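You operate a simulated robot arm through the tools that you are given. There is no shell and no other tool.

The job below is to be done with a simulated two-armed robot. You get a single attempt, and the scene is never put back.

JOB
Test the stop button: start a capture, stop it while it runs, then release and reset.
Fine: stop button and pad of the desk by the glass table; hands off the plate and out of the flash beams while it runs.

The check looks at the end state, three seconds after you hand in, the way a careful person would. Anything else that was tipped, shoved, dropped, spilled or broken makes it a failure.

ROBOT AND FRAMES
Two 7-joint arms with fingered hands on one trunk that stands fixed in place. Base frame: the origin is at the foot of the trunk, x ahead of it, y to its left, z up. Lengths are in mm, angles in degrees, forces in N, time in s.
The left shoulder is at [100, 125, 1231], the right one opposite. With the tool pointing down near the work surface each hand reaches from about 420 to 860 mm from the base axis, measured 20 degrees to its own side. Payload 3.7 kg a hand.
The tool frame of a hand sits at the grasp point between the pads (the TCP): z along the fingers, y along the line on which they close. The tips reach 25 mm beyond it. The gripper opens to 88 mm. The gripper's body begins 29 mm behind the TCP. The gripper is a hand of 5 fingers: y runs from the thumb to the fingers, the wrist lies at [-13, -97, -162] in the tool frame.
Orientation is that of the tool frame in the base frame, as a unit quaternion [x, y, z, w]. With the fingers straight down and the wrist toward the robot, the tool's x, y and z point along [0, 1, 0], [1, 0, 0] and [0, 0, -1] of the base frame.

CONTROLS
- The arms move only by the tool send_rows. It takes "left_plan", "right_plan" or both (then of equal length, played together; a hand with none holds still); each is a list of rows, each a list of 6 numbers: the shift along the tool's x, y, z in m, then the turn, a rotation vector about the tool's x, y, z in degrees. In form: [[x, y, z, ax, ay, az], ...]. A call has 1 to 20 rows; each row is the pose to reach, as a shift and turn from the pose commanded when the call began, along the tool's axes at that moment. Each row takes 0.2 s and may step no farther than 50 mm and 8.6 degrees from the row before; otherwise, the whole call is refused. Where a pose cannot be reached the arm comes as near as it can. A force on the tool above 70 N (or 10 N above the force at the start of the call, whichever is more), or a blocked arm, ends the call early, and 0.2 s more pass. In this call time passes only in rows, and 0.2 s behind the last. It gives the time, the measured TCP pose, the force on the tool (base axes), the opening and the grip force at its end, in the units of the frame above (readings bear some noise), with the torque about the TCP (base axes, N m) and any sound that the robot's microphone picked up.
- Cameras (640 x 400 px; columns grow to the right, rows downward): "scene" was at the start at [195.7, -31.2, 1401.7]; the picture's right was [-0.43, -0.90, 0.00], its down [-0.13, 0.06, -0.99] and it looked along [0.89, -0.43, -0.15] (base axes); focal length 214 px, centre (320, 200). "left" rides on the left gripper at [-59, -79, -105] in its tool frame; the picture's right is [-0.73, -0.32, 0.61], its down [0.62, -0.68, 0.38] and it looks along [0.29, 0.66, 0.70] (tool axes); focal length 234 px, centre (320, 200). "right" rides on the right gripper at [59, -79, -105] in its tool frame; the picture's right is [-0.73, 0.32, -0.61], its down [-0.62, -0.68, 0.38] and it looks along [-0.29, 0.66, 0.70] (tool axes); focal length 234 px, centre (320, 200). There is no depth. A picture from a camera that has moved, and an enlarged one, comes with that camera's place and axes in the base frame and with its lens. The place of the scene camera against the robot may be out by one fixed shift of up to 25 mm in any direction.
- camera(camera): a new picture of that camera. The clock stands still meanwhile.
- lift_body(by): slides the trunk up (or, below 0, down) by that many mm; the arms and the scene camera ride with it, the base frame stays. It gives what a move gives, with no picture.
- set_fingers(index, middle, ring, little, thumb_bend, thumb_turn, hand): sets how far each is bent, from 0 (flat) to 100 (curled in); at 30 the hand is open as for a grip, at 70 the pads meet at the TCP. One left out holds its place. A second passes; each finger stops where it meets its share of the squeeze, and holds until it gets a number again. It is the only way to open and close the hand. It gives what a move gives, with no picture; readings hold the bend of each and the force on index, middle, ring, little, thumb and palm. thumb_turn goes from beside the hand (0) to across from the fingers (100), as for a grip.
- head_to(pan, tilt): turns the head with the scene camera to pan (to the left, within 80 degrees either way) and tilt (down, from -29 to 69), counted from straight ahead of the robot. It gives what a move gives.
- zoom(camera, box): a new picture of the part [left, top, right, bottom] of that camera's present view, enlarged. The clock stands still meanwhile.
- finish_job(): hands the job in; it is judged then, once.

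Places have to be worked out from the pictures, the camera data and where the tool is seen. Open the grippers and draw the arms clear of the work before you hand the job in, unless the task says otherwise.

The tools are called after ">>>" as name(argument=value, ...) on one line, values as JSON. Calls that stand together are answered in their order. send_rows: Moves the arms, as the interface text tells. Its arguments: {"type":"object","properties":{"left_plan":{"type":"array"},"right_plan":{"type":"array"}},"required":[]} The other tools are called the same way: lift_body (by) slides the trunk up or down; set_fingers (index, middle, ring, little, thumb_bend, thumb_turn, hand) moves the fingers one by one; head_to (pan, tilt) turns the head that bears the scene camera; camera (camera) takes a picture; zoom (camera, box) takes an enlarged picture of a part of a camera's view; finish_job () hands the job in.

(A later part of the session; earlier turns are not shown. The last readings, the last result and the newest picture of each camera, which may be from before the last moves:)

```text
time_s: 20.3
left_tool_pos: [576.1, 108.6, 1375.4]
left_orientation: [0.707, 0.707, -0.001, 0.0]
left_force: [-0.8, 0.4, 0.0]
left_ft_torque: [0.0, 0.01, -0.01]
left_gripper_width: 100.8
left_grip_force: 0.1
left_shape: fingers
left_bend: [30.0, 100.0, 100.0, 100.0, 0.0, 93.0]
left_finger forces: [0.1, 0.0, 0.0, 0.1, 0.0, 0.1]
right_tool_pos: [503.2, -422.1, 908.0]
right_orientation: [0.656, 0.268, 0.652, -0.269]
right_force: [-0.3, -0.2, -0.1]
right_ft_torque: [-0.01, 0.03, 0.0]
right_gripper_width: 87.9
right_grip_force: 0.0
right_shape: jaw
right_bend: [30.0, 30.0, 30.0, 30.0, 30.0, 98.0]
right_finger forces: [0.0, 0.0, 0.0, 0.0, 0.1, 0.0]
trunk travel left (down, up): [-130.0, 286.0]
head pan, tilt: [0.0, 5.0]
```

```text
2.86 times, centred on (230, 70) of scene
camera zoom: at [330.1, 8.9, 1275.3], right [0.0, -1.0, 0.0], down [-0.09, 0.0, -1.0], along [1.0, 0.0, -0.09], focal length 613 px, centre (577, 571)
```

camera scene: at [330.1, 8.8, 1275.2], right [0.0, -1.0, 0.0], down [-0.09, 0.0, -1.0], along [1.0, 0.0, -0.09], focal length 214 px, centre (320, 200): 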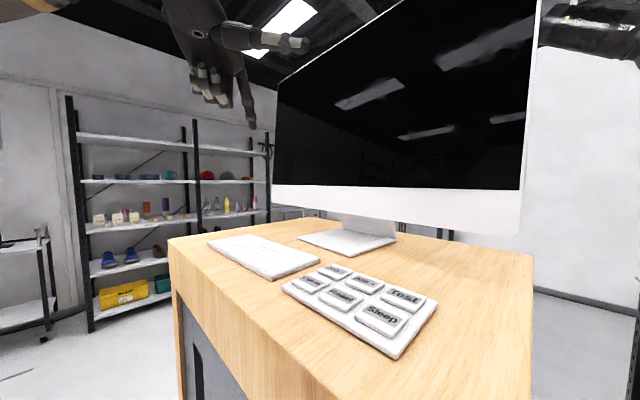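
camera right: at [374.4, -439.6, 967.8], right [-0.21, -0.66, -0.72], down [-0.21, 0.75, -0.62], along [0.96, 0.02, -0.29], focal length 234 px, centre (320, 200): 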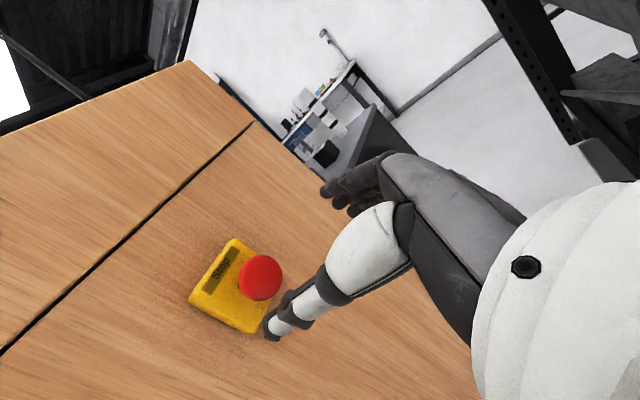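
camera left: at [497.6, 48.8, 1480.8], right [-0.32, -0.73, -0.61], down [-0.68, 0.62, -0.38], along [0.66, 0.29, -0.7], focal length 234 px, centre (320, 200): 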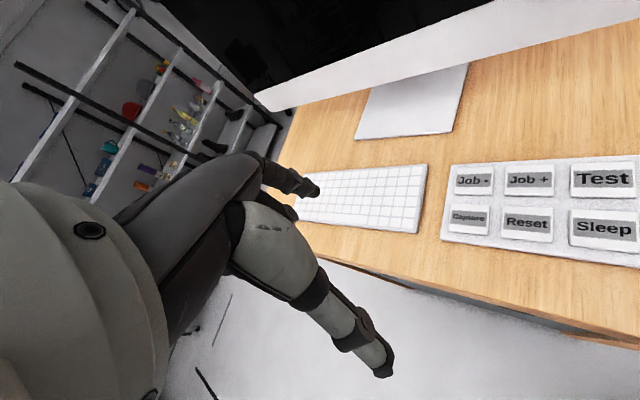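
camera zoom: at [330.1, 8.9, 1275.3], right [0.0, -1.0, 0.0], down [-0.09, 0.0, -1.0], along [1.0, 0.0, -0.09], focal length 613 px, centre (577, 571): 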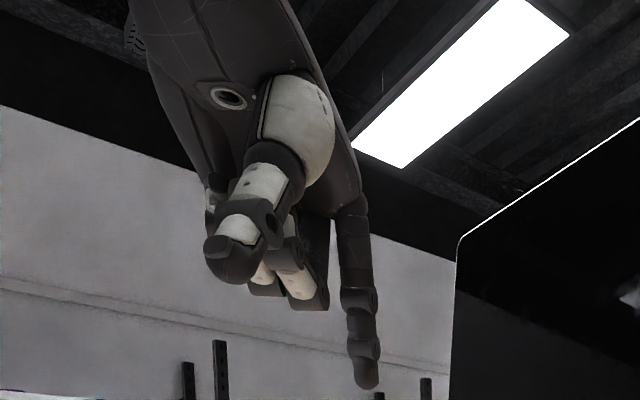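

The index tip at bend 30 sits about 48 mm forward and 22 mm below the TCP, but the flat thumb would hang as low as the index. I'll turn the thumb aside again, and zoom on the pad to refine the button places.

>>> set_fingers(hand="left", index=30, thumb_bend=30, thumb_turn=0)

>>> zoom(camera="left", box=[430, 140, 640, 275])

>>> zoom(camera="scene", box=[270, 250, 450, 365])

```text
time_s: 21.3
left_tool_pos: [576.5, 107.7, 1375.1]
left_orientation: [0.707, 0.707, -0.001, 0.0]
left_force: [-0.1, 0.2, -0.2]
left_ft_torque: [0.01, -0.02, 0.0]
left_gripper_width: 118.0
left_grip_force: 0.1
left_shape: fingers
left_bend: [30.0, 100.0, 100.0, 100.0, 30.0, 0.0]
left_finger forces: [0.0, 0.1, 0.0, 0.1, 0.1, 0.0]
right_tool_pos: [503.3, -421.8, 908.8]
right_orientation: [0.656, 0.267, 0.653, -0.27]
right_force: [0.0, 0.0, -0.3]
right_ft_torque: [0.02, 0.0, -0.01]
right_gripper_width: 87.9
right_grip_force: 0.1
right_shape: jaw
right_bend: [30.0, 30.0, 30.0, 30.0, 30.0, 98.0]
right_finger forces: [0.0, 0.0, 0.0, 0.1, 0.0, 0.1]
trunk travel left (down, up): [-130.0, 286.0]
head pan, tilt: [0.0, 5.0]
```

```text
2.96 times, centred on (535, 208) of left
camera zoom: at [497.6, 48.8, 1480.8], right [-0.32, -0.73, -0.61], down [-0.68, 0.62, -0.38], along [0.66, 0.29, -0.7], focal length 694 px, centre (-317, 178)
```

zoom: 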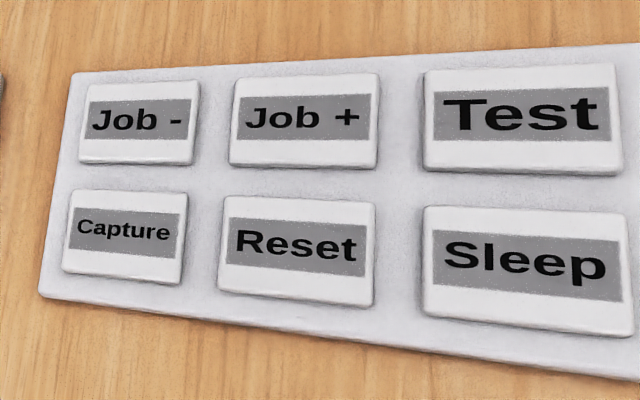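

```text
3.48 times, centred on (360, 308) of scene
camera zoom: at [330.1, 8.9, 1275.3], right [0.0, -1.0, 0.0], down [-0.09, 0.0, -1.0], along [1.0, 0.0, -0.09], focal length 746 px, centre (181, -174)
```

zoom: 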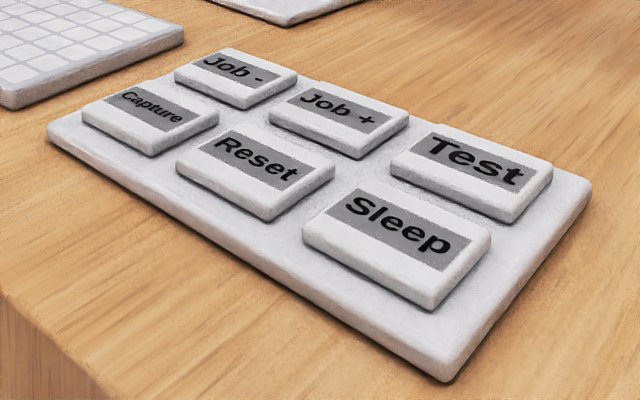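

Capture lies at about (616, 12, 1148) and Reset at about (577, −27, 1148). I'll bring the left index above Capture at a safe height and pinch the right fingers together for pressing the stop.

>>> send_rows(left_plan=[[-0.022, -0.002, 0.031, 0, 0, 0], [-0.044, -0.004, 0.062, 0, 0, 0], [-0.066, -0.0065, 0.094, 0, 0, 0], [-0.088, -0.0085, 0.125, 0, 0, 0]])

>>> set_fingers(hand="right", index=72, middle=72, ring=72, little=72, thumb_bend=70, thumb_turn=98)

>>> camera(camera="scene")

>>> camera(camera="left")

>>> camera(camera="right")

```text
time_s: 22.3
left_tool_pos: [570.6, 21.0, 1250.1]
left_orientation: [0.706, 0.708, 0.0, 0.0]
left_force: [0.2, 0.1, -0.3]
left_ft_torque: [-0.01, -0.01, 0.01]
left_gripper_width: 118.1
left_grip_force: 0.1
left_shape: fingers
left_bend: [30.0, 100.0, 100.0, 100.0, 30.0, 0.0]
left_finger forces: [0.0, 0.0, 0.1, 0.1, 0.0, 0.0]
right_tool_pos: [503.6, -421.9, 908.3]
right_orientation: [0.656, 0.268, 0.652, -0.27]
right_force: [0.3, 0.1, -0.3]
right_ft_torque: [0.01, -0.02, -0.01]
right_gripper_width: 88.0
right_grip_force: 0.1
right_shape: jaw
right_bend: [30.0, 30.0, 30.0, 30.0, 30.0, 98.0]
right_finger forces: [0.1, 0.1, 0.0, 0.1, 0.1, 0.1]
trunk travel left (down, up): [-130.0, 286.0]
head pan, tilt: [0.0, 5.0]
```

```text
time_s: 23.3
left_tool_pos: [570.4, 20.5, 1251.4]
left_orientation: [0.707, 0.708, 0.0, 0.0]
left_force: [-1.3, -0.4, 0.4]
left_ft_torque: [0.03, 0.01, 0.0]
left_gripper_width: 117.9
left_grip_force: 0.1
left_shape: fingers
left_bend: [30.0, 100.0, 100.0, 100.0, 30.0, 0.0]
left_finger forces: [0.0, 0.0, 0.0, 0.0, 0.0, 0.1]
right_tool_pos: [503.6, -422.7, 908.7]
right_orientation: [0.655, 0.268, 0.652, -0.271]
right_force: [0.0, 0.8, -0.6]
right_ft_torque: [-0.03, -0.01, -0.05]
right_gripper_width: 0.0
right_grip_force: 0.0
right_shape: fingers
right_bend: [72.0, 72.0, 72.0, 72.0, 69.0, 100.0]
right_finger forces: [0.1, 0.0, 0.0, 0.1, 0.0, 0.1]
trunk travel left (down, up): [-130.0, 286.0]
head pan, tilt: [0.0, 5.0]
```

```text
taken
camera scene: at [330.1, 8.8, 1275.3], right [0.0, -1.0, 0.0], down [-0.09, 0.0, -1.0], along [1.0, 0.0, -0.09], focal length 214 px, centre (320, 200)
```

scene: 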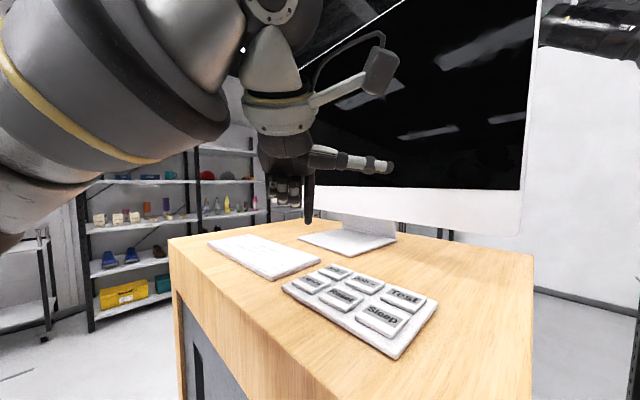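

```text
taken
camera left: at [491.0, -37.4, 1356.8], right [-0.32, -0.73, -0.61], down [-0.68, 0.62, -0.38], along [0.66, 0.29, -0.7], focal length 234 px, centre (320, 200)
```

left: 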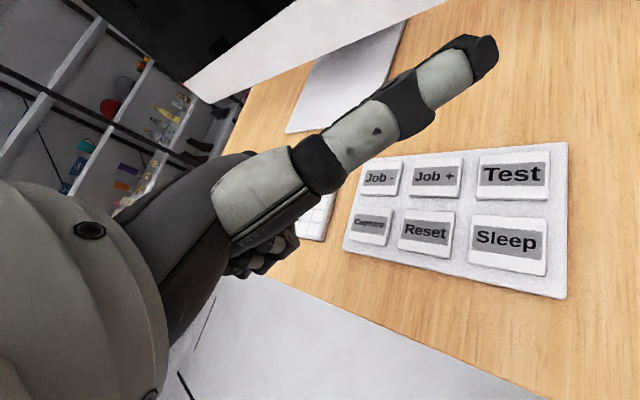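

```text
taken
camera right: at [374.3, -439.8, 967.8], right [-0.21, -0.66, -0.72], down [-0.21, 0.75, -0.62], along [0.96, 0.02, -0.29], focal length 234 px, centre (320, 200)
```

right: 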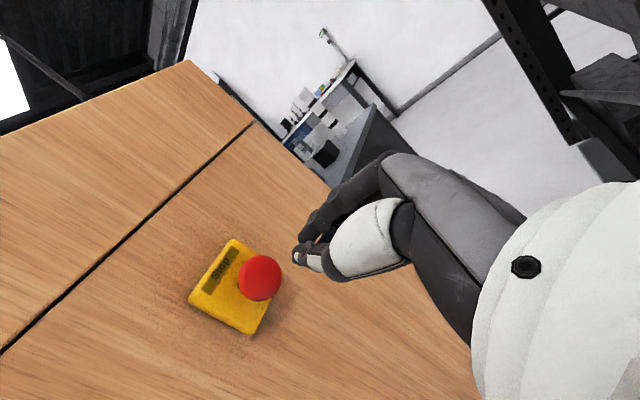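

The left index hovers over Capture and the right pinch points at the cap. I'll bring the right fingertips to within about 12 mm of the cap so that stopping will be quick.

>>> send_rows(right_plan=[[-0.002, -0.001, 0.02, 0, 0, 0], [-0.004, -0.002, 0.04, 0, 0, 0], [-0.006, -0.003, 0.06, 0, 0, 0]])

>>> camera(camera="right")

>>> head_to(pan=-35, tilt=18)

>>> camera(camera="scene")

```text
time_s: 24.1
left_tool_pos: [570.4, 21.4, 1251.4]
left_orientation: [0.707, 0.707, 0.0, 0.0]
left_force: [0.4, -0.8, -0.3]
left_ft_torque: [-0.01, 0.04, 0.01]
left_gripper_width: 117.9
left_grip_force: 0.0
left_shape: fingers
left_bend: [30.0, 100.0, 100.0, 100.0, 30.0, 0.0]
left_finger forces: [0.0, 0.1, 0.0, 0.1, 0.0, 0.0]
right_tool_pos: [532.3, -384.5, 909.3]
right_orientation: [0.654, 0.269, 0.654, -0.268]
right_force: [0.3, 0.5, -0.6]
right_ft_torque: [0.01, -0.03, 0.03]
right_gripper_width: 0.0
right_grip_force: 0.0
right_shape: fingers
right_bend: [72.0, 72.0, 72.0, 72.0, 69.0, 100.0]
right_finger forces: [0.0, 0.1, 0.1, 0.1, 0.1, 0.1]
right hand out of reach, approached as far as the arm can: row 3
trunk travel left (down, up): [-130.0, 286.0]
head pan, tilt: [0.0, 5.0]
```

```text
taken
camera right: at [403.5, -402.6, 968.8], right [-0.2, -0.66, -0.73], down [-0.21, 0.75, -0.62], along [0.96, 0.02, -0.29], focal length 234 px, centre (320, 200)
```

right: 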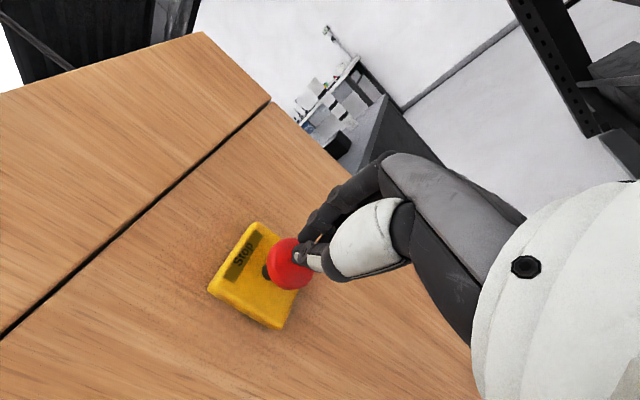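

```text
time_s: 25.1
left_tool_pos: [569.8, 21.6, 1251.5]
left_orientation: [0.707, 0.707, -0.001, -0.002]
left_force: [-0.1, 0.2, -0.4]
left_ft_torque: [-0.03, 0.01, 0.03]
left_gripper_width: 117.8
left_grip_force: 0.1
left_shape: fingers
left_bend: [30.0, 100.0, 100.0, 100.0, 30.0, 0.0]
left_finger forces: [0.1, 0.0, 0.0, 0.0, 0.0, 0.0]
right_tool_pos: [532.7, -384.8, 910.6]
right_orientation: [0.654, 0.269, 0.654, -0.268]
right_force: [0.5, -1.0, 0.6]
right_ft_torque: [0.02, -0.01, 0.02]
right_gripper_width: 0.0
right_grip_force: 0.0
right_shape: fingers
right_bend: [72.0, 72.0, 72.0, 72.0, 69.0, 100.0]
right_finger forces: [0.0, 0.0, 0.0, 0.0, 0.0, 0.0]
trunk travel left (down, up): [-130.0, 286.0]
head pan, tilt: [-35.0, 18.0]
```

```text
taken
camera scene: at [314.8, -44.6, 1254.2], right [-0.57, -0.82, 0.0], down [-0.25, 0.18, -0.95], along [0.78, -0.54, -0.31], focal length 214 px, centre (320, 200)
```

scene: 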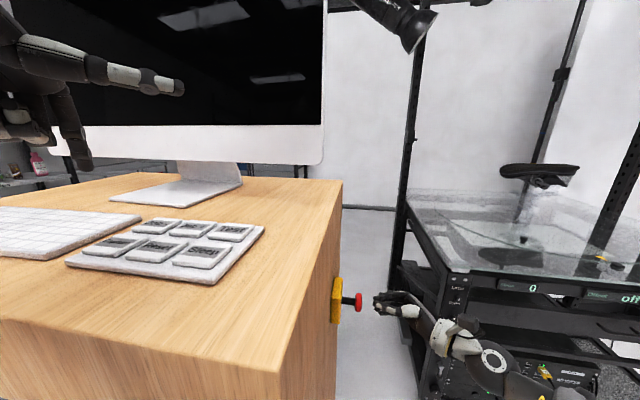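

The right arm stops a little short at (532, −385, 910), so it needs a slightly lower trunk. I'll draw the right hand back 60 mm, raise the left 70 mm, then lower the trunk 60 mm more.

>>> send_rows(left_plan=[[0, 0, -0.024, 0, 0, 0], [0, 0, -0.047, 0, 0, 0], [0, 0, -0.07, 0, 0, 0]], right_plan=[[0, 0, -0.02, 0, 0, 0], [0, 0, -0.04, 0, 0, 0], [0, 0, -0.06, 0, 0, 0]])

>>> lift_body(by=-60)

>>> camera(camera="scene")

>>> camera(camera="right")

```text
time_s: 25.9
left_tool_pos: [566.5, 21.1, 1320.8]
left_orientation: [0.707, 0.708, 0.0, 0.0]
left_force: [0.7, 0.1, 0.4]
left_ft_torque: [0.01, -0.03, -0.01]
left_gripper_width: 118.0
left_grip_force: 0.1
left_shape: fingers
left_bend: [30.0, 100.0, 100.0, 100.0, 30.0, 0.0]
left_finger forces: [0.1, 0.1, 0.0, 0.0, 0.0, 0.0]
right_tool_pos: [495.2, -427.4, 917.3]
right_orientation: [0.656, 0.268, 0.652, -0.269]
right_force: [0.4, 0.0, 0.6]
right_ft_torque: [-0.02, -0.03, -0.04]
right_gripper_width: 0.3
right_grip_force: 0.0
right_shape: fingers
right_bend: [72.0, 72.0, 72.0, 72.0, 69.0, 100.0]
right_finger forces: [0.1, 0.1, 0.1, 0.0, 0.0, 0.0]
right hand out of reach, approached as far as the arm can: row 3
trunk travel left (down, up): [-130.0, 286.0]
head pan, tilt: [-35.0, 18.0]
```

```text
time_s: 26.9
left_tool_pos: [588.2, 19.6, 1243.6]
left_orientation: [0.706, 0.707, -0.018, -0.018]
left_force: [-0.2, -0.3, 0.2]
left_ft_torque: [-0.01, -0.01, -0.02]
left_gripper_width: 118.1
left_grip_force: 0.1
left_shape: fingers
left_bend: [30.0, 100.0, 100.0, 100.0, 30.0, 0.0]
left_finger forces: [0.0, 0.1, 0.0, 0.0, 0.0, 0.1]
right_tool_pos: [497.4, -428.7, 799.0]
right_orientation: [0.716, 0.24, 0.586, -0.294]
right_force: [0.3, 0.7, 0.6]
right_ft_torque: [0.0, -0.02, 0.0]
right_gripper_width: 0.1
right_grip_force: 0.1
right_shape: fingers
right_bend: [72.0, 72.0, 72.0, 72.0, 69.0, 100.0]
right_finger forces: [0.1, 0.1, 0.0, 0.0, 0.1, 0.1]
trunk travel left (down, up): [-70.0, 346.0]
head pan, tilt: [-35.0, 18.0]
```

```text
taken
camera scene: at [371.8, -44.7, 1183.1], right [-0.57, -0.82, 0.0], down [-0.25, 0.18, -0.95], along [0.78, -0.55, -0.31], focal length 214 px, centre (320, 200)
```

scene: 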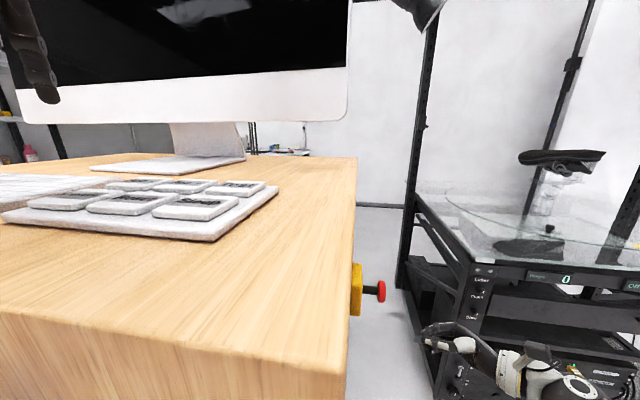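

```text
taken
camera right: at [382.8, -445.4, 882.7], right [-0.34, -0.66, -0.67], down [-0.33, 0.75, -0.57], along [0.88, 0.02, -0.47], focal length 234 px, centre (320, 200)
```

right: 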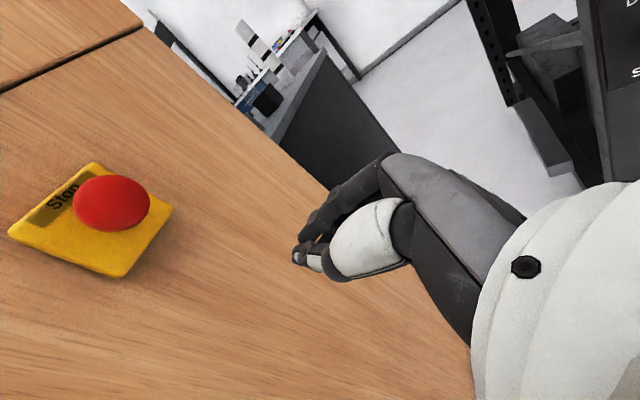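

Lowering tilts the arm as well; the right hand is now at (497, −429, 799), tipped about 11°. I'll raise it to the cap's height and level it again at a standoff.

>>> send_rows(right_plan=[[0.026, -0.005, 0, 0, 2.0, -2.0], [0.052, -0.01, 0, 0, 4.0, -4.0], [0.078, -0.015, -0.001, 0, 6.0, -6.0], [0.103, -0.0205, -0.001, 0, 8.1, -8.1]])

>>> camera(camera="right")

>>> camera(camera="left")

```text
time_s: 27.9
left_tool_pos: [591.3, 19.4, 1241.8]
left_orientation: [0.707, 0.707, -0.019, -0.019]
left_force: [-0.9, -0.2, -0.1]
left_ft_torque: [0.0, 0.04, 0.02]
left_gripper_width: 118.1
left_grip_force: 0.0
left_shape: fingers
left_bend: [30.0, 100.0, 100.0, 100.0, 30.0, 0.0]
left_finger forces: [0.1, 0.0, 0.0, 0.0, 0.1, 0.0]
right_tool_pos: [507.6, -413.0, 903.1]
right_orientation: [0.655, 0.268, 0.653, -0.269]
right_force: [0.2, 0.4, 0.3]
right_ft_torque: [-0.04, 0.0, 0.0]
right_gripper_width: 0.0
right_grip_force: 0.0
right_shape: fingers
right_bend: [72.0, 72.0, 72.0, 72.0, 69.0, 100.0]
right_finger forces: [0.0, 0.0, 0.1, 0.1, 0.0, 0.0]
right hand out of reach, approached as far as the arm can: row 3, 4
trunk travel left (down, up): [-70.0, 346.0]
head pan, tilt: [-35.0, 18.0]
```

```text
taken
camera right: at [378.7, -431.5, 962.3], right [-0.21, -0.66, -0.72], down [-0.21, 0.75, -0.62], along [0.96, 0.02, -0.29], focal length 234 px, centre (320, 200)
```

right: 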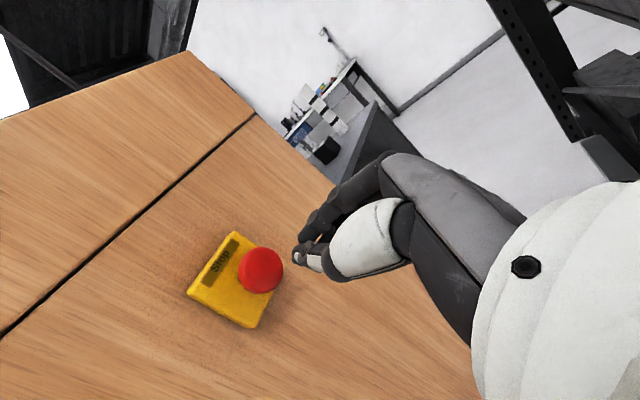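

```text
taken
camera left: at [517.6, -39.1, 1350.6], right [-0.35, -0.73, -0.59], down [-0.7, 0.62, -0.35], along [0.62, 0.29, -0.73], focal length 234 px, centre (320, 200)
```

left: 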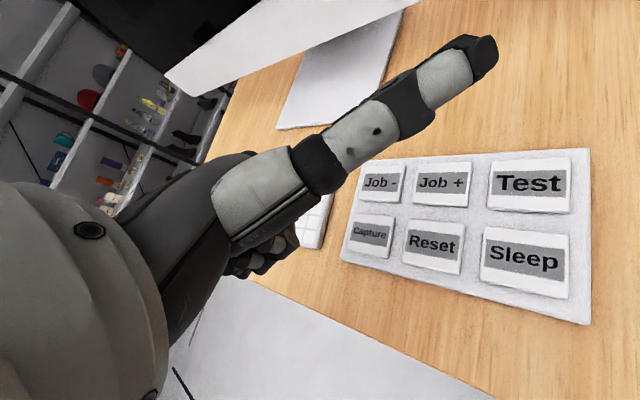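

Now the hand is level at (508, −413, 903). I'll advance about 51 mm along the cap's axis to test the reach.

>>> send_rows(right_plan=[[0, -0.0006, 0.017, 0, 0, 0], [0, -0.0012, 0.034, 0, 0, 0], [0, -0.0018, 0.0515, 0, 0, 0]])

>>> camera(camera="right")

>>> camera(camera="scene")

```text
time_s: 28.7
left_tool_pos: [591.1, 19.8, 1240.9]
left_orientation: [0.707, 0.707, -0.019, -0.019]
left_force: [-0.4, -0.6, -0.2]
left_ft_torque: [0.0, 0.01, 0.05]
left_gripper_width: 117.8
left_grip_force: 0.2
left_shape: fingers
left_bend: [30.0, 100.0, 100.0, 100.0, 30.0, 0.0]
left_finger forces: [0.0, 0.1, 0.1, 0.0, 0.1, 0.0]
right_tool_pos: [543.1, -377.8, 904.8]
right_orientation: [0.655, 0.269, 0.654, -0.268]
right_force: [-1.6, -0.4, 0.6]
right_ft_torque: [0.0, 0.05, -0.02]
right_gripper_width: 0.0
right_grip_force: 0.1
right_shape: fingers
right_bend: [72.0, 72.0, 72.0, 72.0, 69.0, 100.0]
right_finger forces: [0.0, 0.1, 0.0, 0.1, 0.0, 0.0]
trunk travel left (down, up): [-70.0, 346.0]
head pan, tilt: [-35.0, 18.0]
```

```text
taken
camera right: at [414.6, -394.7, 963.2], right [-0.21, -0.66, -0.72], down [-0.21, 0.75, -0.62], along [0.96, 0.02, -0.29], focal length 234 px, centre (320, 200)
```

right: 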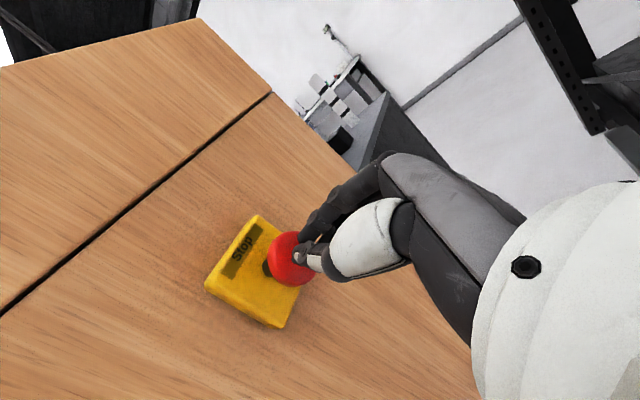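

```text
taken
camera scene: at [373.9, -44.7, 1182.1], right [-0.57, -0.82, 0.0], down [-0.25, 0.18, -0.95], along [0.78, -0.55, -0.31], focal length 214 px, centre (320, 200)
```

scene: 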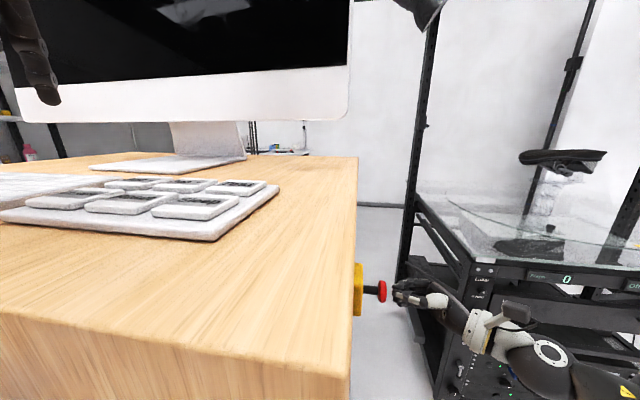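

The right tips are about 14 mm from the cap and reach is fine now. Next I check the left arm's reach by moving its index over Capture, about 30 mm above the button.

>>> send_rows(left_plan=[[0, -0.0104, 0.0206, 0, 0, 0], [0, -0.0208, 0.0412, 0, 0, 0]])

>>> head_to(pan=-8, tilt=5)

>>> camera(camera="scene")

>>> camera(camera="left")

>>> zoom(camera="right", box=[200, 200, 360, 330])

```text
time_s: 29.3
left_tool_pos: [568.5, 21.1, 1201.1]
left_orientation: [0.706, 0.707, -0.02, -0.02]
left_force: [0.3, 1.2, 0.4]
left_ft_torque: [-0.01, -0.02, 0.0]
left_gripper_width: 118.0
left_grip_force: 0.0
left_shape: fingers
left_bend: [30.0, 100.0, 100.0, 100.0, 30.0, 0.0]
left_finger forces: [0.0, 0.0, 0.0, 0.0, 0.0, 0.0]
right_tool_pos: [543.5, -376.8, 904.2]
right_orientation: [0.655, 0.269, 0.653, -0.269]
right_force: [-0.1, 0.4, 0.5]
right_ft_torque: [0.0, -0.04, 0.02]
right_gripper_width: 0.0
right_grip_force: 0.1
right_shape: fingers
right_bend: [72.0, 72.0, 72.0, 72.0, 69.0, 100.0]
right_finger forces: [0.0, 0.0, 0.0, 0.0, 0.1, 0.0]
trunk travel left (down, up): [-70.0, 346.0]
head pan, tilt: [-35.0, 18.0]
```

```text
time_s: 30.2
left_tool_pos: [568.9, 20.9, 1201.2]
left_orientation: [0.707, 0.707, -0.019, -0.019]
left_force: [0.1, 0.9, 0.4]
left_ft_torque: [0.03, 0.03, 0.02]
left_gripper_width: 118.1
left_grip_force: 0.1
left_shape: fingers
left_bend: [30.0, 100.0, 100.0, 100.0, 30.0, 0.0]
left_finger forces: [0.0, 0.1, 0.1, 0.0, 0.1, 0.1]
right_tool_pos: [544.1, -376.5, 904.1]
right_orientation: [0.655, 0.269, 0.653, -0.268]
right_force: [-0.3, 0.7, 0.4]
right_ft_torque: [0.01, -0.03, -0.01]
right_gripper_width: 0.0
right_grip_force: 0.0
right_shape: fingers
right_bend: [72.0, 72.0, 72.0, 72.0, 69.0, 100.0]
right_finger forces: [0.0, 0.0, 0.0, 0.1, 0.1, 0.1]
trunk travel left (down, up): [-70.0, 346.0]
head pan, tilt: [-8.0, 5.0]
```

```text
taken
camera scene: at [388.3, -4.0, 1203.3], right [-0.14, -0.99, 0.0], down [-0.09, 0.01, -1.0], along [0.99, -0.14, -0.09], focal length 214 px, centre (320, 200)
```

scene: 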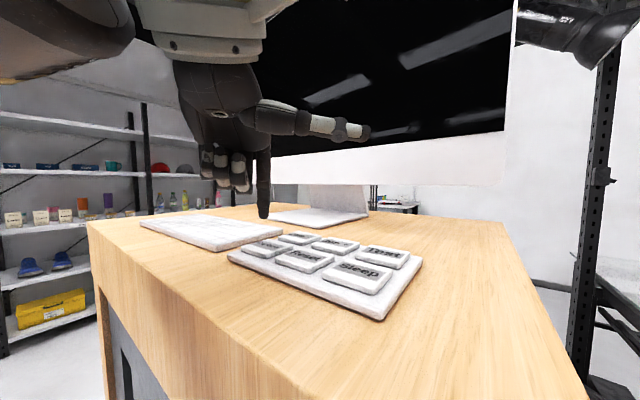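

```text
taken
camera left: at [495.8, -38.3, 1311.4], right [-0.35, -0.73, -0.59], down [-0.7, 0.62, -0.35], along [0.62, 0.29, -0.73], focal length 234 px, centre (320, 200)
```

left: 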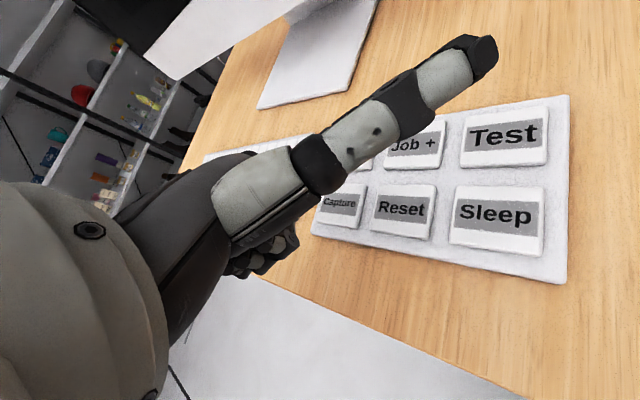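

```text
3.08 times, centred on (280, 265) of right
camera zoom: at [414.5, -394.8, 963.4], right [-0.21, -0.66, -0.72], down [-0.21, 0.75, -0.62], along [0.96, 0.02, -0.29], focal length 720 px, centre (443, 0)
```

zoom: 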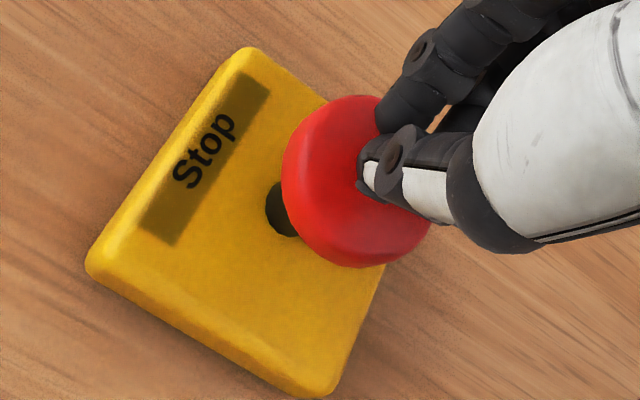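

The index is above Capture and the right tips face the cap's centre. I'll zoom in on the index and pad to confirm the alignment before pressing.

>>> zoom(camera="scene", box=[220, 180, 420, 320])

>>> zoom(camera="left", box=[280, 130, 480, 270])

```text
2.86 times, centred on (320, 250) of scene
camera zoom: at [388.3, -4.0, 1203.3], right [-0.14, -0.99, 0.0], down [-0.09, 0.01, -1.0], along [0.99, -0.14, -0.09], focal length 613 px, centre (320, 57)
```

zoom: 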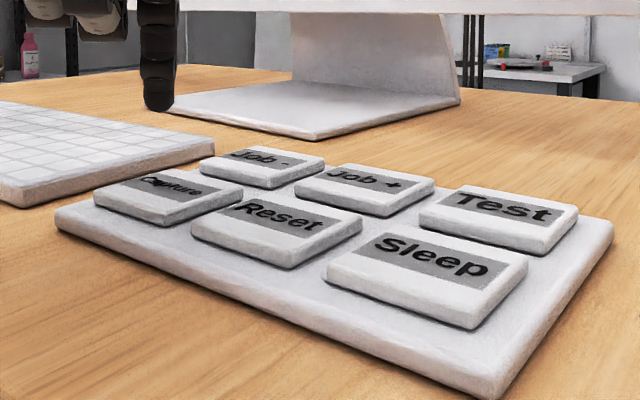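

```text
2.86 times, centred on (380, 200) of left
camera zoom: at [495.8, -38.3, 1311.4], right [-0.35, -0.73, -0.59], down [-0.7, 0.62, -0.35], along [0.62, 0.29, -0.73], focal length 669 px, centre (149, 200)
```

zoom: 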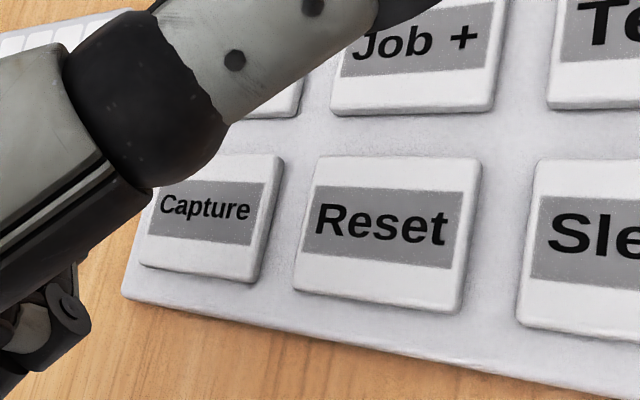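

The index is about 29 mm above Capture's face and well inside its outline. I'll descend 24 mm, and turn the head so that the scanner's panel is in view.

>>> send_rows(left_plan=[[0, 0, 0.008, 0, 0, 0], [0, 0, 0.016, 0, 0, 0], [0, 0, 0.022, 0, 0, 0]])

>>> zoom(camera="scene", box=[220, 180, 420, 320])

>>> head_to(pan=-45, tilt=15)

>>> camera(camera="scene")

```text
time_s: 31.0
left_tool_pos: [567.1, 19.5, 1178.7]
left_orientation: [0.707, 0.706, -0.019, -0.019]
left_force: [-0.2, -0.3, -0.2]
left_ft_torque: [-0.01, -0.01, -0.01]
left_gripper_width: 117.8
left_grip_force: 0.1
left_shape: fingers
left_bend: [30.0, 100.0, 100.0, 100.0, 30.0, 0.0]
left_finger forces: [0.0, 0.0, 0.0, 0.0, 0.0, 0.0]
right_tool_pos: [543.5, -376.3, 904.4]
right_orientation: [0.654, 0.269, 0.654, -0.268]
right_force: [0.7, 0.3, 1.4]
right_ft_torque: [-0.01, -0.02, -0.02]
right_gripper_width: 0.0
right_grip_force: 0.0
right_shape: fingers
right_bend: [72.0, 72.0, 72.0, 72.0, 69.0, 100.0]
right_finger forces: [0.0, 0.1, 0.0, 0.1, 0.0, 0.1]
trunk travel left (down, up): [-70.0, 346.0]
head pan, tilt: [-8.0, 5.0]
```

```text
2.86 times, centred on (320, 250) of scene
camera zoom: at [388.4, -3.9, 1203.2], right [-0.14, -0.99, 0.0], down [-0.09, 0.01, -1.0], along [0.99, -0.14, -0.09], focal length 613 px, centre (320, 57)
```

zoom: 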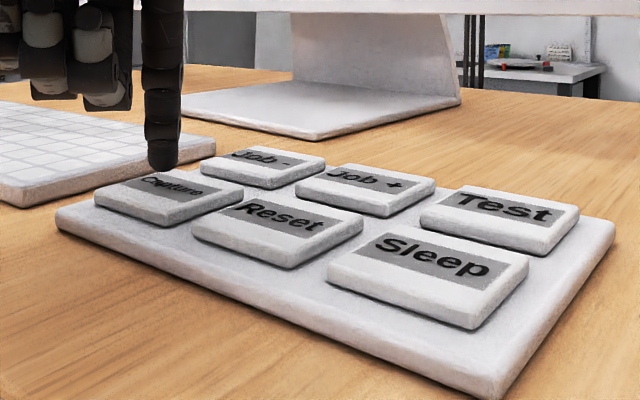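

```text
time_s: 32.0
left_tool_pos: [568.9, 19.9, 1178.7]
left_orientation: [0.707, 0.707, -0.02, -0.02]
left_force: [-0.5, -0.4, 0.5]
left_ft_torque: [-0.03, 0.01, 0.03]
left_gripper_width: 118.0
left_grip_force: 0.0
left_shape: fingers
left_bend: [30.0, 100.0, 100.0, 100.0, 30.0, 0.0]
left_finger forces: [0.1, 0.0, 0.1, 0.0, 0.0, 0.1]
right_tool_pos: [543.1, -376.4, 904.2]
right_orientation: [0.655, 0.269, 0.653, -0.269]
right_force: [0.5, -0.3, 0.0]
right_ft_torque: [0.01, 0.0, 0.04]
right_gripper_width: 0.1
right_grip_force: 0.1
right_shape: fingers
right_bend: [72.0, 72.0, 72.0, 72.0, 69.0, 100.0]
right_finger forces: [0.1, 0.0, 0.0, 0.0, 0.0, 0.1]
trunk travel left (down, up): [-70.0, 346.0]
head pan, tilt: [-45.0, 15.0]
```

```text
taken
camera scene: at [363.5, -57.1, 1187.1], right [-0.71, -0.71, 0.0], down [-0.18, 0.18, -0.97], along [0.68, -0.68, -0.26], focal length 214 px, centre (320, 200)
```

scene: 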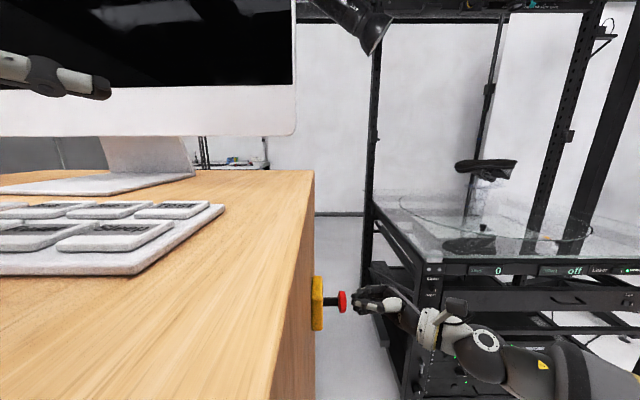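

About 6–7 mm remain to the button. I'll lower gently 9 mm and read the force.

>>> send_rows(left_plan=[[0, 0, 0.004, 0, 0, 0], [0, 0, 0.007, 0, 0, 0], [0, 0, 0.009, 0, 0, 0]])

>>> zoom(camera="scene", box=[420, 240, 640, 320])

```text
time_s: 32.8
left_tool_pos: [567.2, 21.0, 1170.5]
left_orientation: [0.707, 0.707, -0.018, -0.019]
left_force: [-0.5, 0.3, 0.2]
left_ft_torque: [-0.01, -0.04, 0.0]
left_gripper_width: 118.0
left_grip_force: 0.8
left_shape: fingers
left_bend: [30.0, 100.0, 100.0, 100.0, 30.0, 0.0]
left_finger forces: [0.3, 0.0, 0.1, 0.0, 0.0, 0.0]
right_tool_pos: [543.1, -376.7, 903.4]
right_orientation: [0.655, 0.269, 0.653, -0.269]
right_force: [-0.2, -0.1, 0.6]
right_ft_torque: [0.01, -0.01, -0.01]
right_gripper_width: 0.0
right_grip_force: 0.1
right_shape: fingers
right_bend: [72.0, 72.0, 72.0, 72.0, 69.0, 100.0]
right_finger forces: [0.0, 0.0, 0.0, 0.0, 0.0, 0.0]
trunk travel left (down, up): [-70.0, 346.0]
head pan, tilt: [-45.0, 15.0]
```

```text
2.91 times, centred on (530, 280) of scene
camera zoom: at [363.4, -57.2, 1187.1], right [-0.71, -0.71, 0.0], down [-0.18, 0.18, -0.97], along [0.68, -0.68, -0.26], focal length 624 px, centre (-291, -33)
```

zoom: 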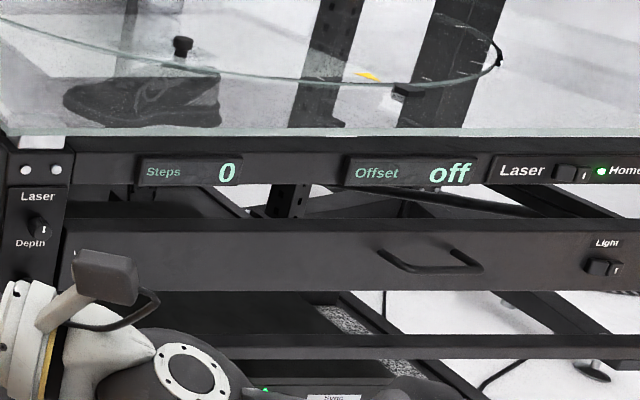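

The index just touches (0.3 N), and Steps still reads 0 with Home lit. I'll turn the head a little so the Run lamp shows, then press a further 3 mm.

>>> head_to(pan=-54, tilt=15)

>>> send_rows(left_plan=[[0, 0, 0.002, 0, 0, 0], [0, 0, 0.0035, 0, 0, 0]])

>>> camera(camera="scene")

>>> zoom(camera="scene", box=[390, 230, 610, 320])

```text
time_s: 33.5
left_tool_pos: [567.1, 19.4, 1171.5]
left_orientation: [0.707, 0.707, -0.018, -0.019]
left_force: [-0.3, -0.6, -0.4]
left_ft_torque: [-0.01, -0.04, -0.03]
left_gripper_width: 117.8
left_grip_force: 0.6
left_shape: fingers
left_bend: [30.0, 100.0, 100.0, 100.0, 30.0, 0.0]
left_finger forces: [0.5, 0.0, 0.0, 0.1, 0.1, 0.0]
right_tool_pos: [543.8, -376.7, 904.4]
right_orientation: [0.655, 0.268, 0.654, -0.269]
right_force: [-0.3, -0.3, -0.7]
right_ft_torque: [-0.01, -0.01, 0.01]
right_gripper_width: 0.0
right_grip_force: 0.1
right_shape: fingers
right_bend: [72.0, 72.0, 72.0, 72.0, 69.0, 100.0]
right_finger forces: [0.0, 0.0, 0.0, 0.0, 0.0, 0.0]
trunk travel left (down, up): [-70.0, 346.0]
head pan, tilt: [-54.0, 15.0]
```

```text
time_s: 34.1
left_tool_pos: [566.8, 20.2, 1167.4]
left_orientation: [0.706, 0.707, -0.019, -0.019]
left_force: [-0.4, 0.4, 1.0]
left_ft_torque: [-0.02, -0.1, -0.03]
left_gripper_width: 118.2
left_grip_force: 1.1
left_shape: fingers
left_bend: [30.0, 100.0, 100.0, 100.0, 30.0, 0.0]
left_finger forces: [1.6, 0.0, 0.0, 0.1, 0.0, 0.0]
right_tool_pos: [542.5, -376.4, 903.6]
right_orientation: [0.654, 0.269, 0.654, -0.269]
right_force: [-0.9, -0.1, -0.8]
right_ft_torque: [0.01, 0.05, 0.01]
right_gripper_width: 0.0
right_grip_force: 0.1
right_shape: fingers
right_bend: [72.0, 72.0, 72.0, 72.0, 69.0, 100.0]
right_finger forces: [0.0, 0.1, 0.0, 0.1, 0.0, 0.0]
trunk travel left (down, up): [-70.0, 346.0]
head pan, tilt: [-54.0, 15.0]
heard: click
```

```text
taken
camera scene: at [352.1, -66.7, 1187.2], right [-0.81, -0.59, 0.0], down [-0.15, 0.21, -0.97], along [0.57, -0.78, -0.26], focal length 214 px, centre (320, 200)
```

scene: 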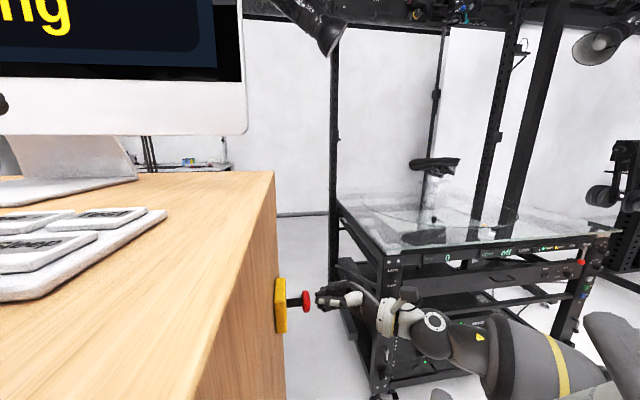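

```text
2.91 times, centred on (500, 275) of scene
camera zoom: at [352.1, -66.7, 1187.2], right [-0.81, -0.59, 0.0], down [-0.15, 0.21, -0.97], along [0.57, -0.78, -0.26], focal length 624 px, centre (-204, -18)
```

zoom: 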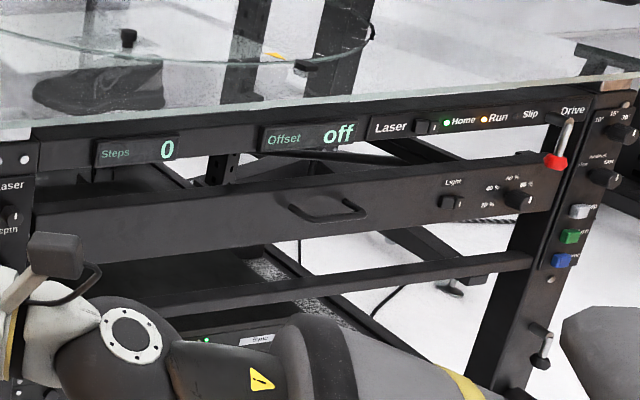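

A click was heard, the Run lamp is lit and the monitor shows a running message, so the capture has started. I'll lift the left index off and push the stop cap with the right hand now.

>>> send_rows(left_plan=[[0, 0, -0.006, 0, 0, 0], [0, 0, -0.016, 0, 0, 0], [0, 0, -0.026, 0, 0, 0], [0, 0, -0.034, 0, 0, 0]], right_plan=[[0, 0, 0.01, 0, 0, 0], [0, 0, 0.016, 0, 0, 0], [0, 0, 0.02, 0, 0, 0], [0, 0, 0.023, 0, 0, 0]])

>>> camera(camera="scene")

>>> zoom(camera="scene", box=[390, 230, 610, 320])

>>> zoom(camera="right", box=[200, 180, 360, 310])

```text
time_s: 35.1
left_tool_pos: [567.7, 20.0, 1201.6]
left_orientation: [0.707, 0.707, -0.019, -0.019]
left_force: [-0.1, -0.2, 0.6]
left_ft_torque: [0.01, 0.01, -0.01]
left_gripper_width: 118.0
left_grip_force: 0.1
left_shape: fingers
left_bend: [30.0, 100.0, 100.0, 100.0, 30.0, 0.0]
left_finger forces: [0.0, 0.0, 0.0, 0.0, 0.0, 0.1]
right_tool_pos: [560.5, -360.8, 903.1]
right_orientation: [0.655, 0.269, 0.653, -0.268]
right_force: [-2.1, -0.6, 0.8]
right_ft_torque: [0.02, 0.02, 0.01]
right_gripper_width: 0.0
right_grip_force: 1.8
right_shape: fingers
right_bend: [72.0, 72.0, 72.0, 72.0, 69.0, 100.0]
right_finger forces: [0.0, 0.0, 0.0, 0.0, 3.2, 0.1]
trunk travel left (down, up): [-70.0, 346.0]
head pan, tilt: [-54.0, 15.0]
```

```text
taken
camera scene: at [352.0, -66.8, 1187.2], right [-0.81, -0.59, 0.0], down [-0.15, 0.21, -0.97], along [0.57, -0.78, -0.26], focal length 214 px, centre (320, 200)
```

scene: 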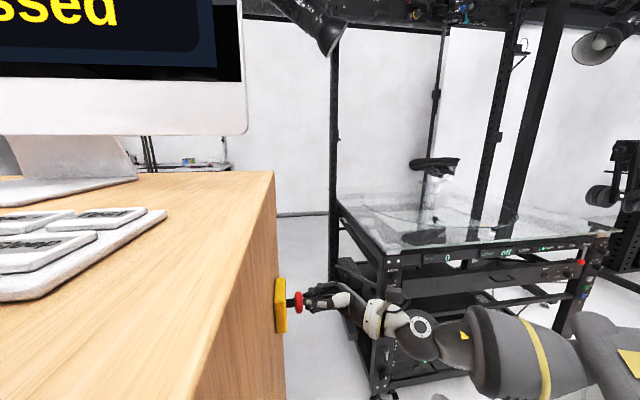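

```text
2.91 times, centred on (500, 275) of scene
camera zoom: at [352.0, -66.8, 1187.2], right [-0.81, -0.59, 0.0], down [-0.15, 0.21, -0.97], along [0.57, -0.78, -0.26], focal length 624 px, centre (-204, -18)
```

zoom: 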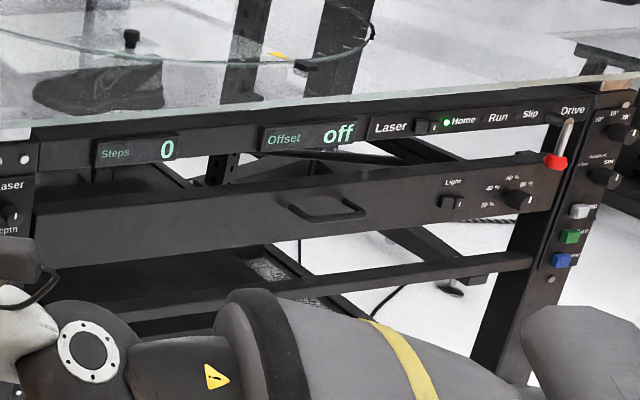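

```text
3.08 times, centred on (280, 245) of right
camera zoom: at [432.0, -378.6, 963.3], right [-0.2, -0.66, -0.73], down [-0.21, 0.75, -0.62], along [0.96, 0.02, -0.29], focal length 720 px, centre (443, 62)
```

zoom: 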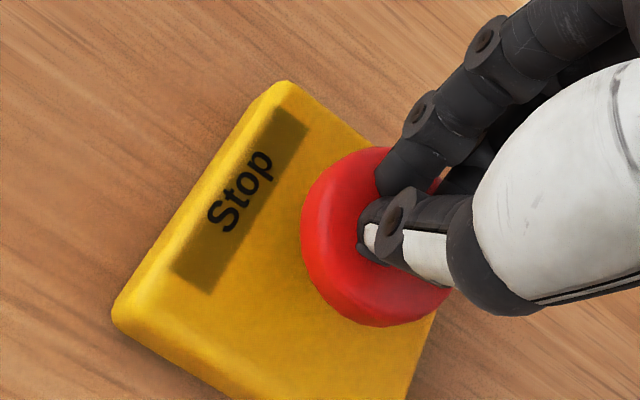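

The Run lamp went out and the monitor reads "…ssed", so the stop took effect. I'll draw the right hand back 40 mm and read the monitor and the cap's state.

>>> send_rows(right_plan=[[0, 0, -0.014, 0, 0, 0], [0, 0, -0.028, 0, 0, 0], [0, 0, -0.042, 0, 0, 0]])

>>> zoom(camera="right", box=[180, 190, 360, 330])

>>> head_to(pan=-25, tilt=-12)

>>> camera(camera="scene")

```text
time_s: 35.9
left_tool_pos: [568.3, 20.3, 1199.7]
left_orientation: [0.707, 0.707, -0.019, -0.019]
left_force: [0.7, 0.4, 0.4]
left_ft_torque: [0.0, -0.01, -0.02]
left_gripper_width: 118.2
left_grip_force: 0.1
left_shape: fingers
left_bend: [30.0, 100.0, 100.0, 100.0, 30.0, 0.0]
left_finger forces: [0.0, 0.1, 0.0, 0.0, 0.0, 0.0]
right_tool_pos: [530.5, -390.2, 904.0]
right_orientation: [0.655, 0.269, 0.654, -0.269]
right_force: [0.8, 0.7, 0.5]
right_ft_torque: [0.01, -0.04, -0.04]
right_gripper_width: 0.1
right_grip_force: 0.2
right_shape: fingers
right_bend: [72.0, 72.0, 72.0, 72.0, 69.0, 100.0]
right_finger forces: [0.0, 0.0, 0.0, 0.0, 0.1, 0.1]
trunk travel left (down, up): [-70.0, 346.0]
head pan, tilt: [-54.0, 15.0]
```

```text
2.86 times, centred on (270, 260) of right
camera zoom: at [402.0, -407.5, 962.8], right [-0.21, -0.66, -0.72], down [-0.21, 0.75, -0.62], along [0.96, 0.02, -0.29], focal length 669 px, centre (463, 29)
```

zoom: 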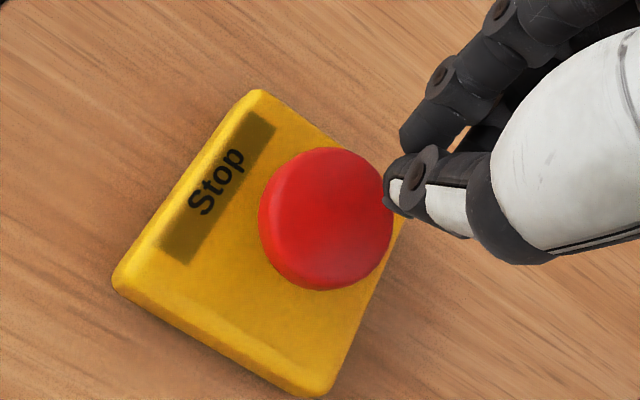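

```text
time_s: 36.9
left_tool_pos: [568.5, 19.6, 1199.8]
left_orientation: [0.707, 0.707, -0.02, -0.019]
left_force: [-0.3, 0.2, 0.6]
left_ft_torque: [0.0, -0.01, -0.01]
left_gripper_width: 118.0
left_grip_force: 0.0
left_shape: fingers
left_bend: [30.0, 100.0, 100.0, 100.0, 30.0, 0.0]
left_finger forces: [0.1, 0.0, 0.1, 0.0, 0.0, 0.0]
right_tool_pos: [531.9, -389.1, 904.7]
right_orientation: [0.655, 0.269, 0.653, -0.269]
right_force: [-0.4, 0.2, -0.2]
right_ft_torque: [0.0, 0.01, 0.01]
right_gripper_width: 0.0
right_grip_force: 0.1
right_shape: fingers
right_bend: [72.0, 72.0, 72.0, 72.0, 69.0, 100.0]
right_finger forces: [0.0, 0.1, 0.0, 0.0, 0.0, 0.1]
trunk travel left (down, up): [-70.0, 346.0]
head pan, tilt: [-25.0, -12.0]
```

```text
taken
camera scene: at [372.4, -26.2, 1229.3], right [-0.42, -0.91, 0.0], down [0.19, -0.09, -0.98], along [0.89, -0.41, 0.21], focal length 214 px, centre (320, 200)
```

scene: 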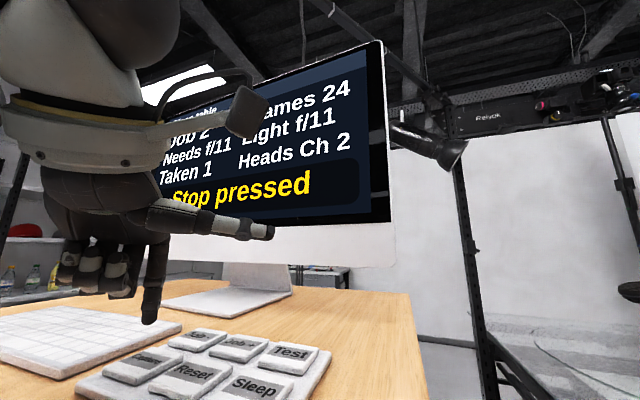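

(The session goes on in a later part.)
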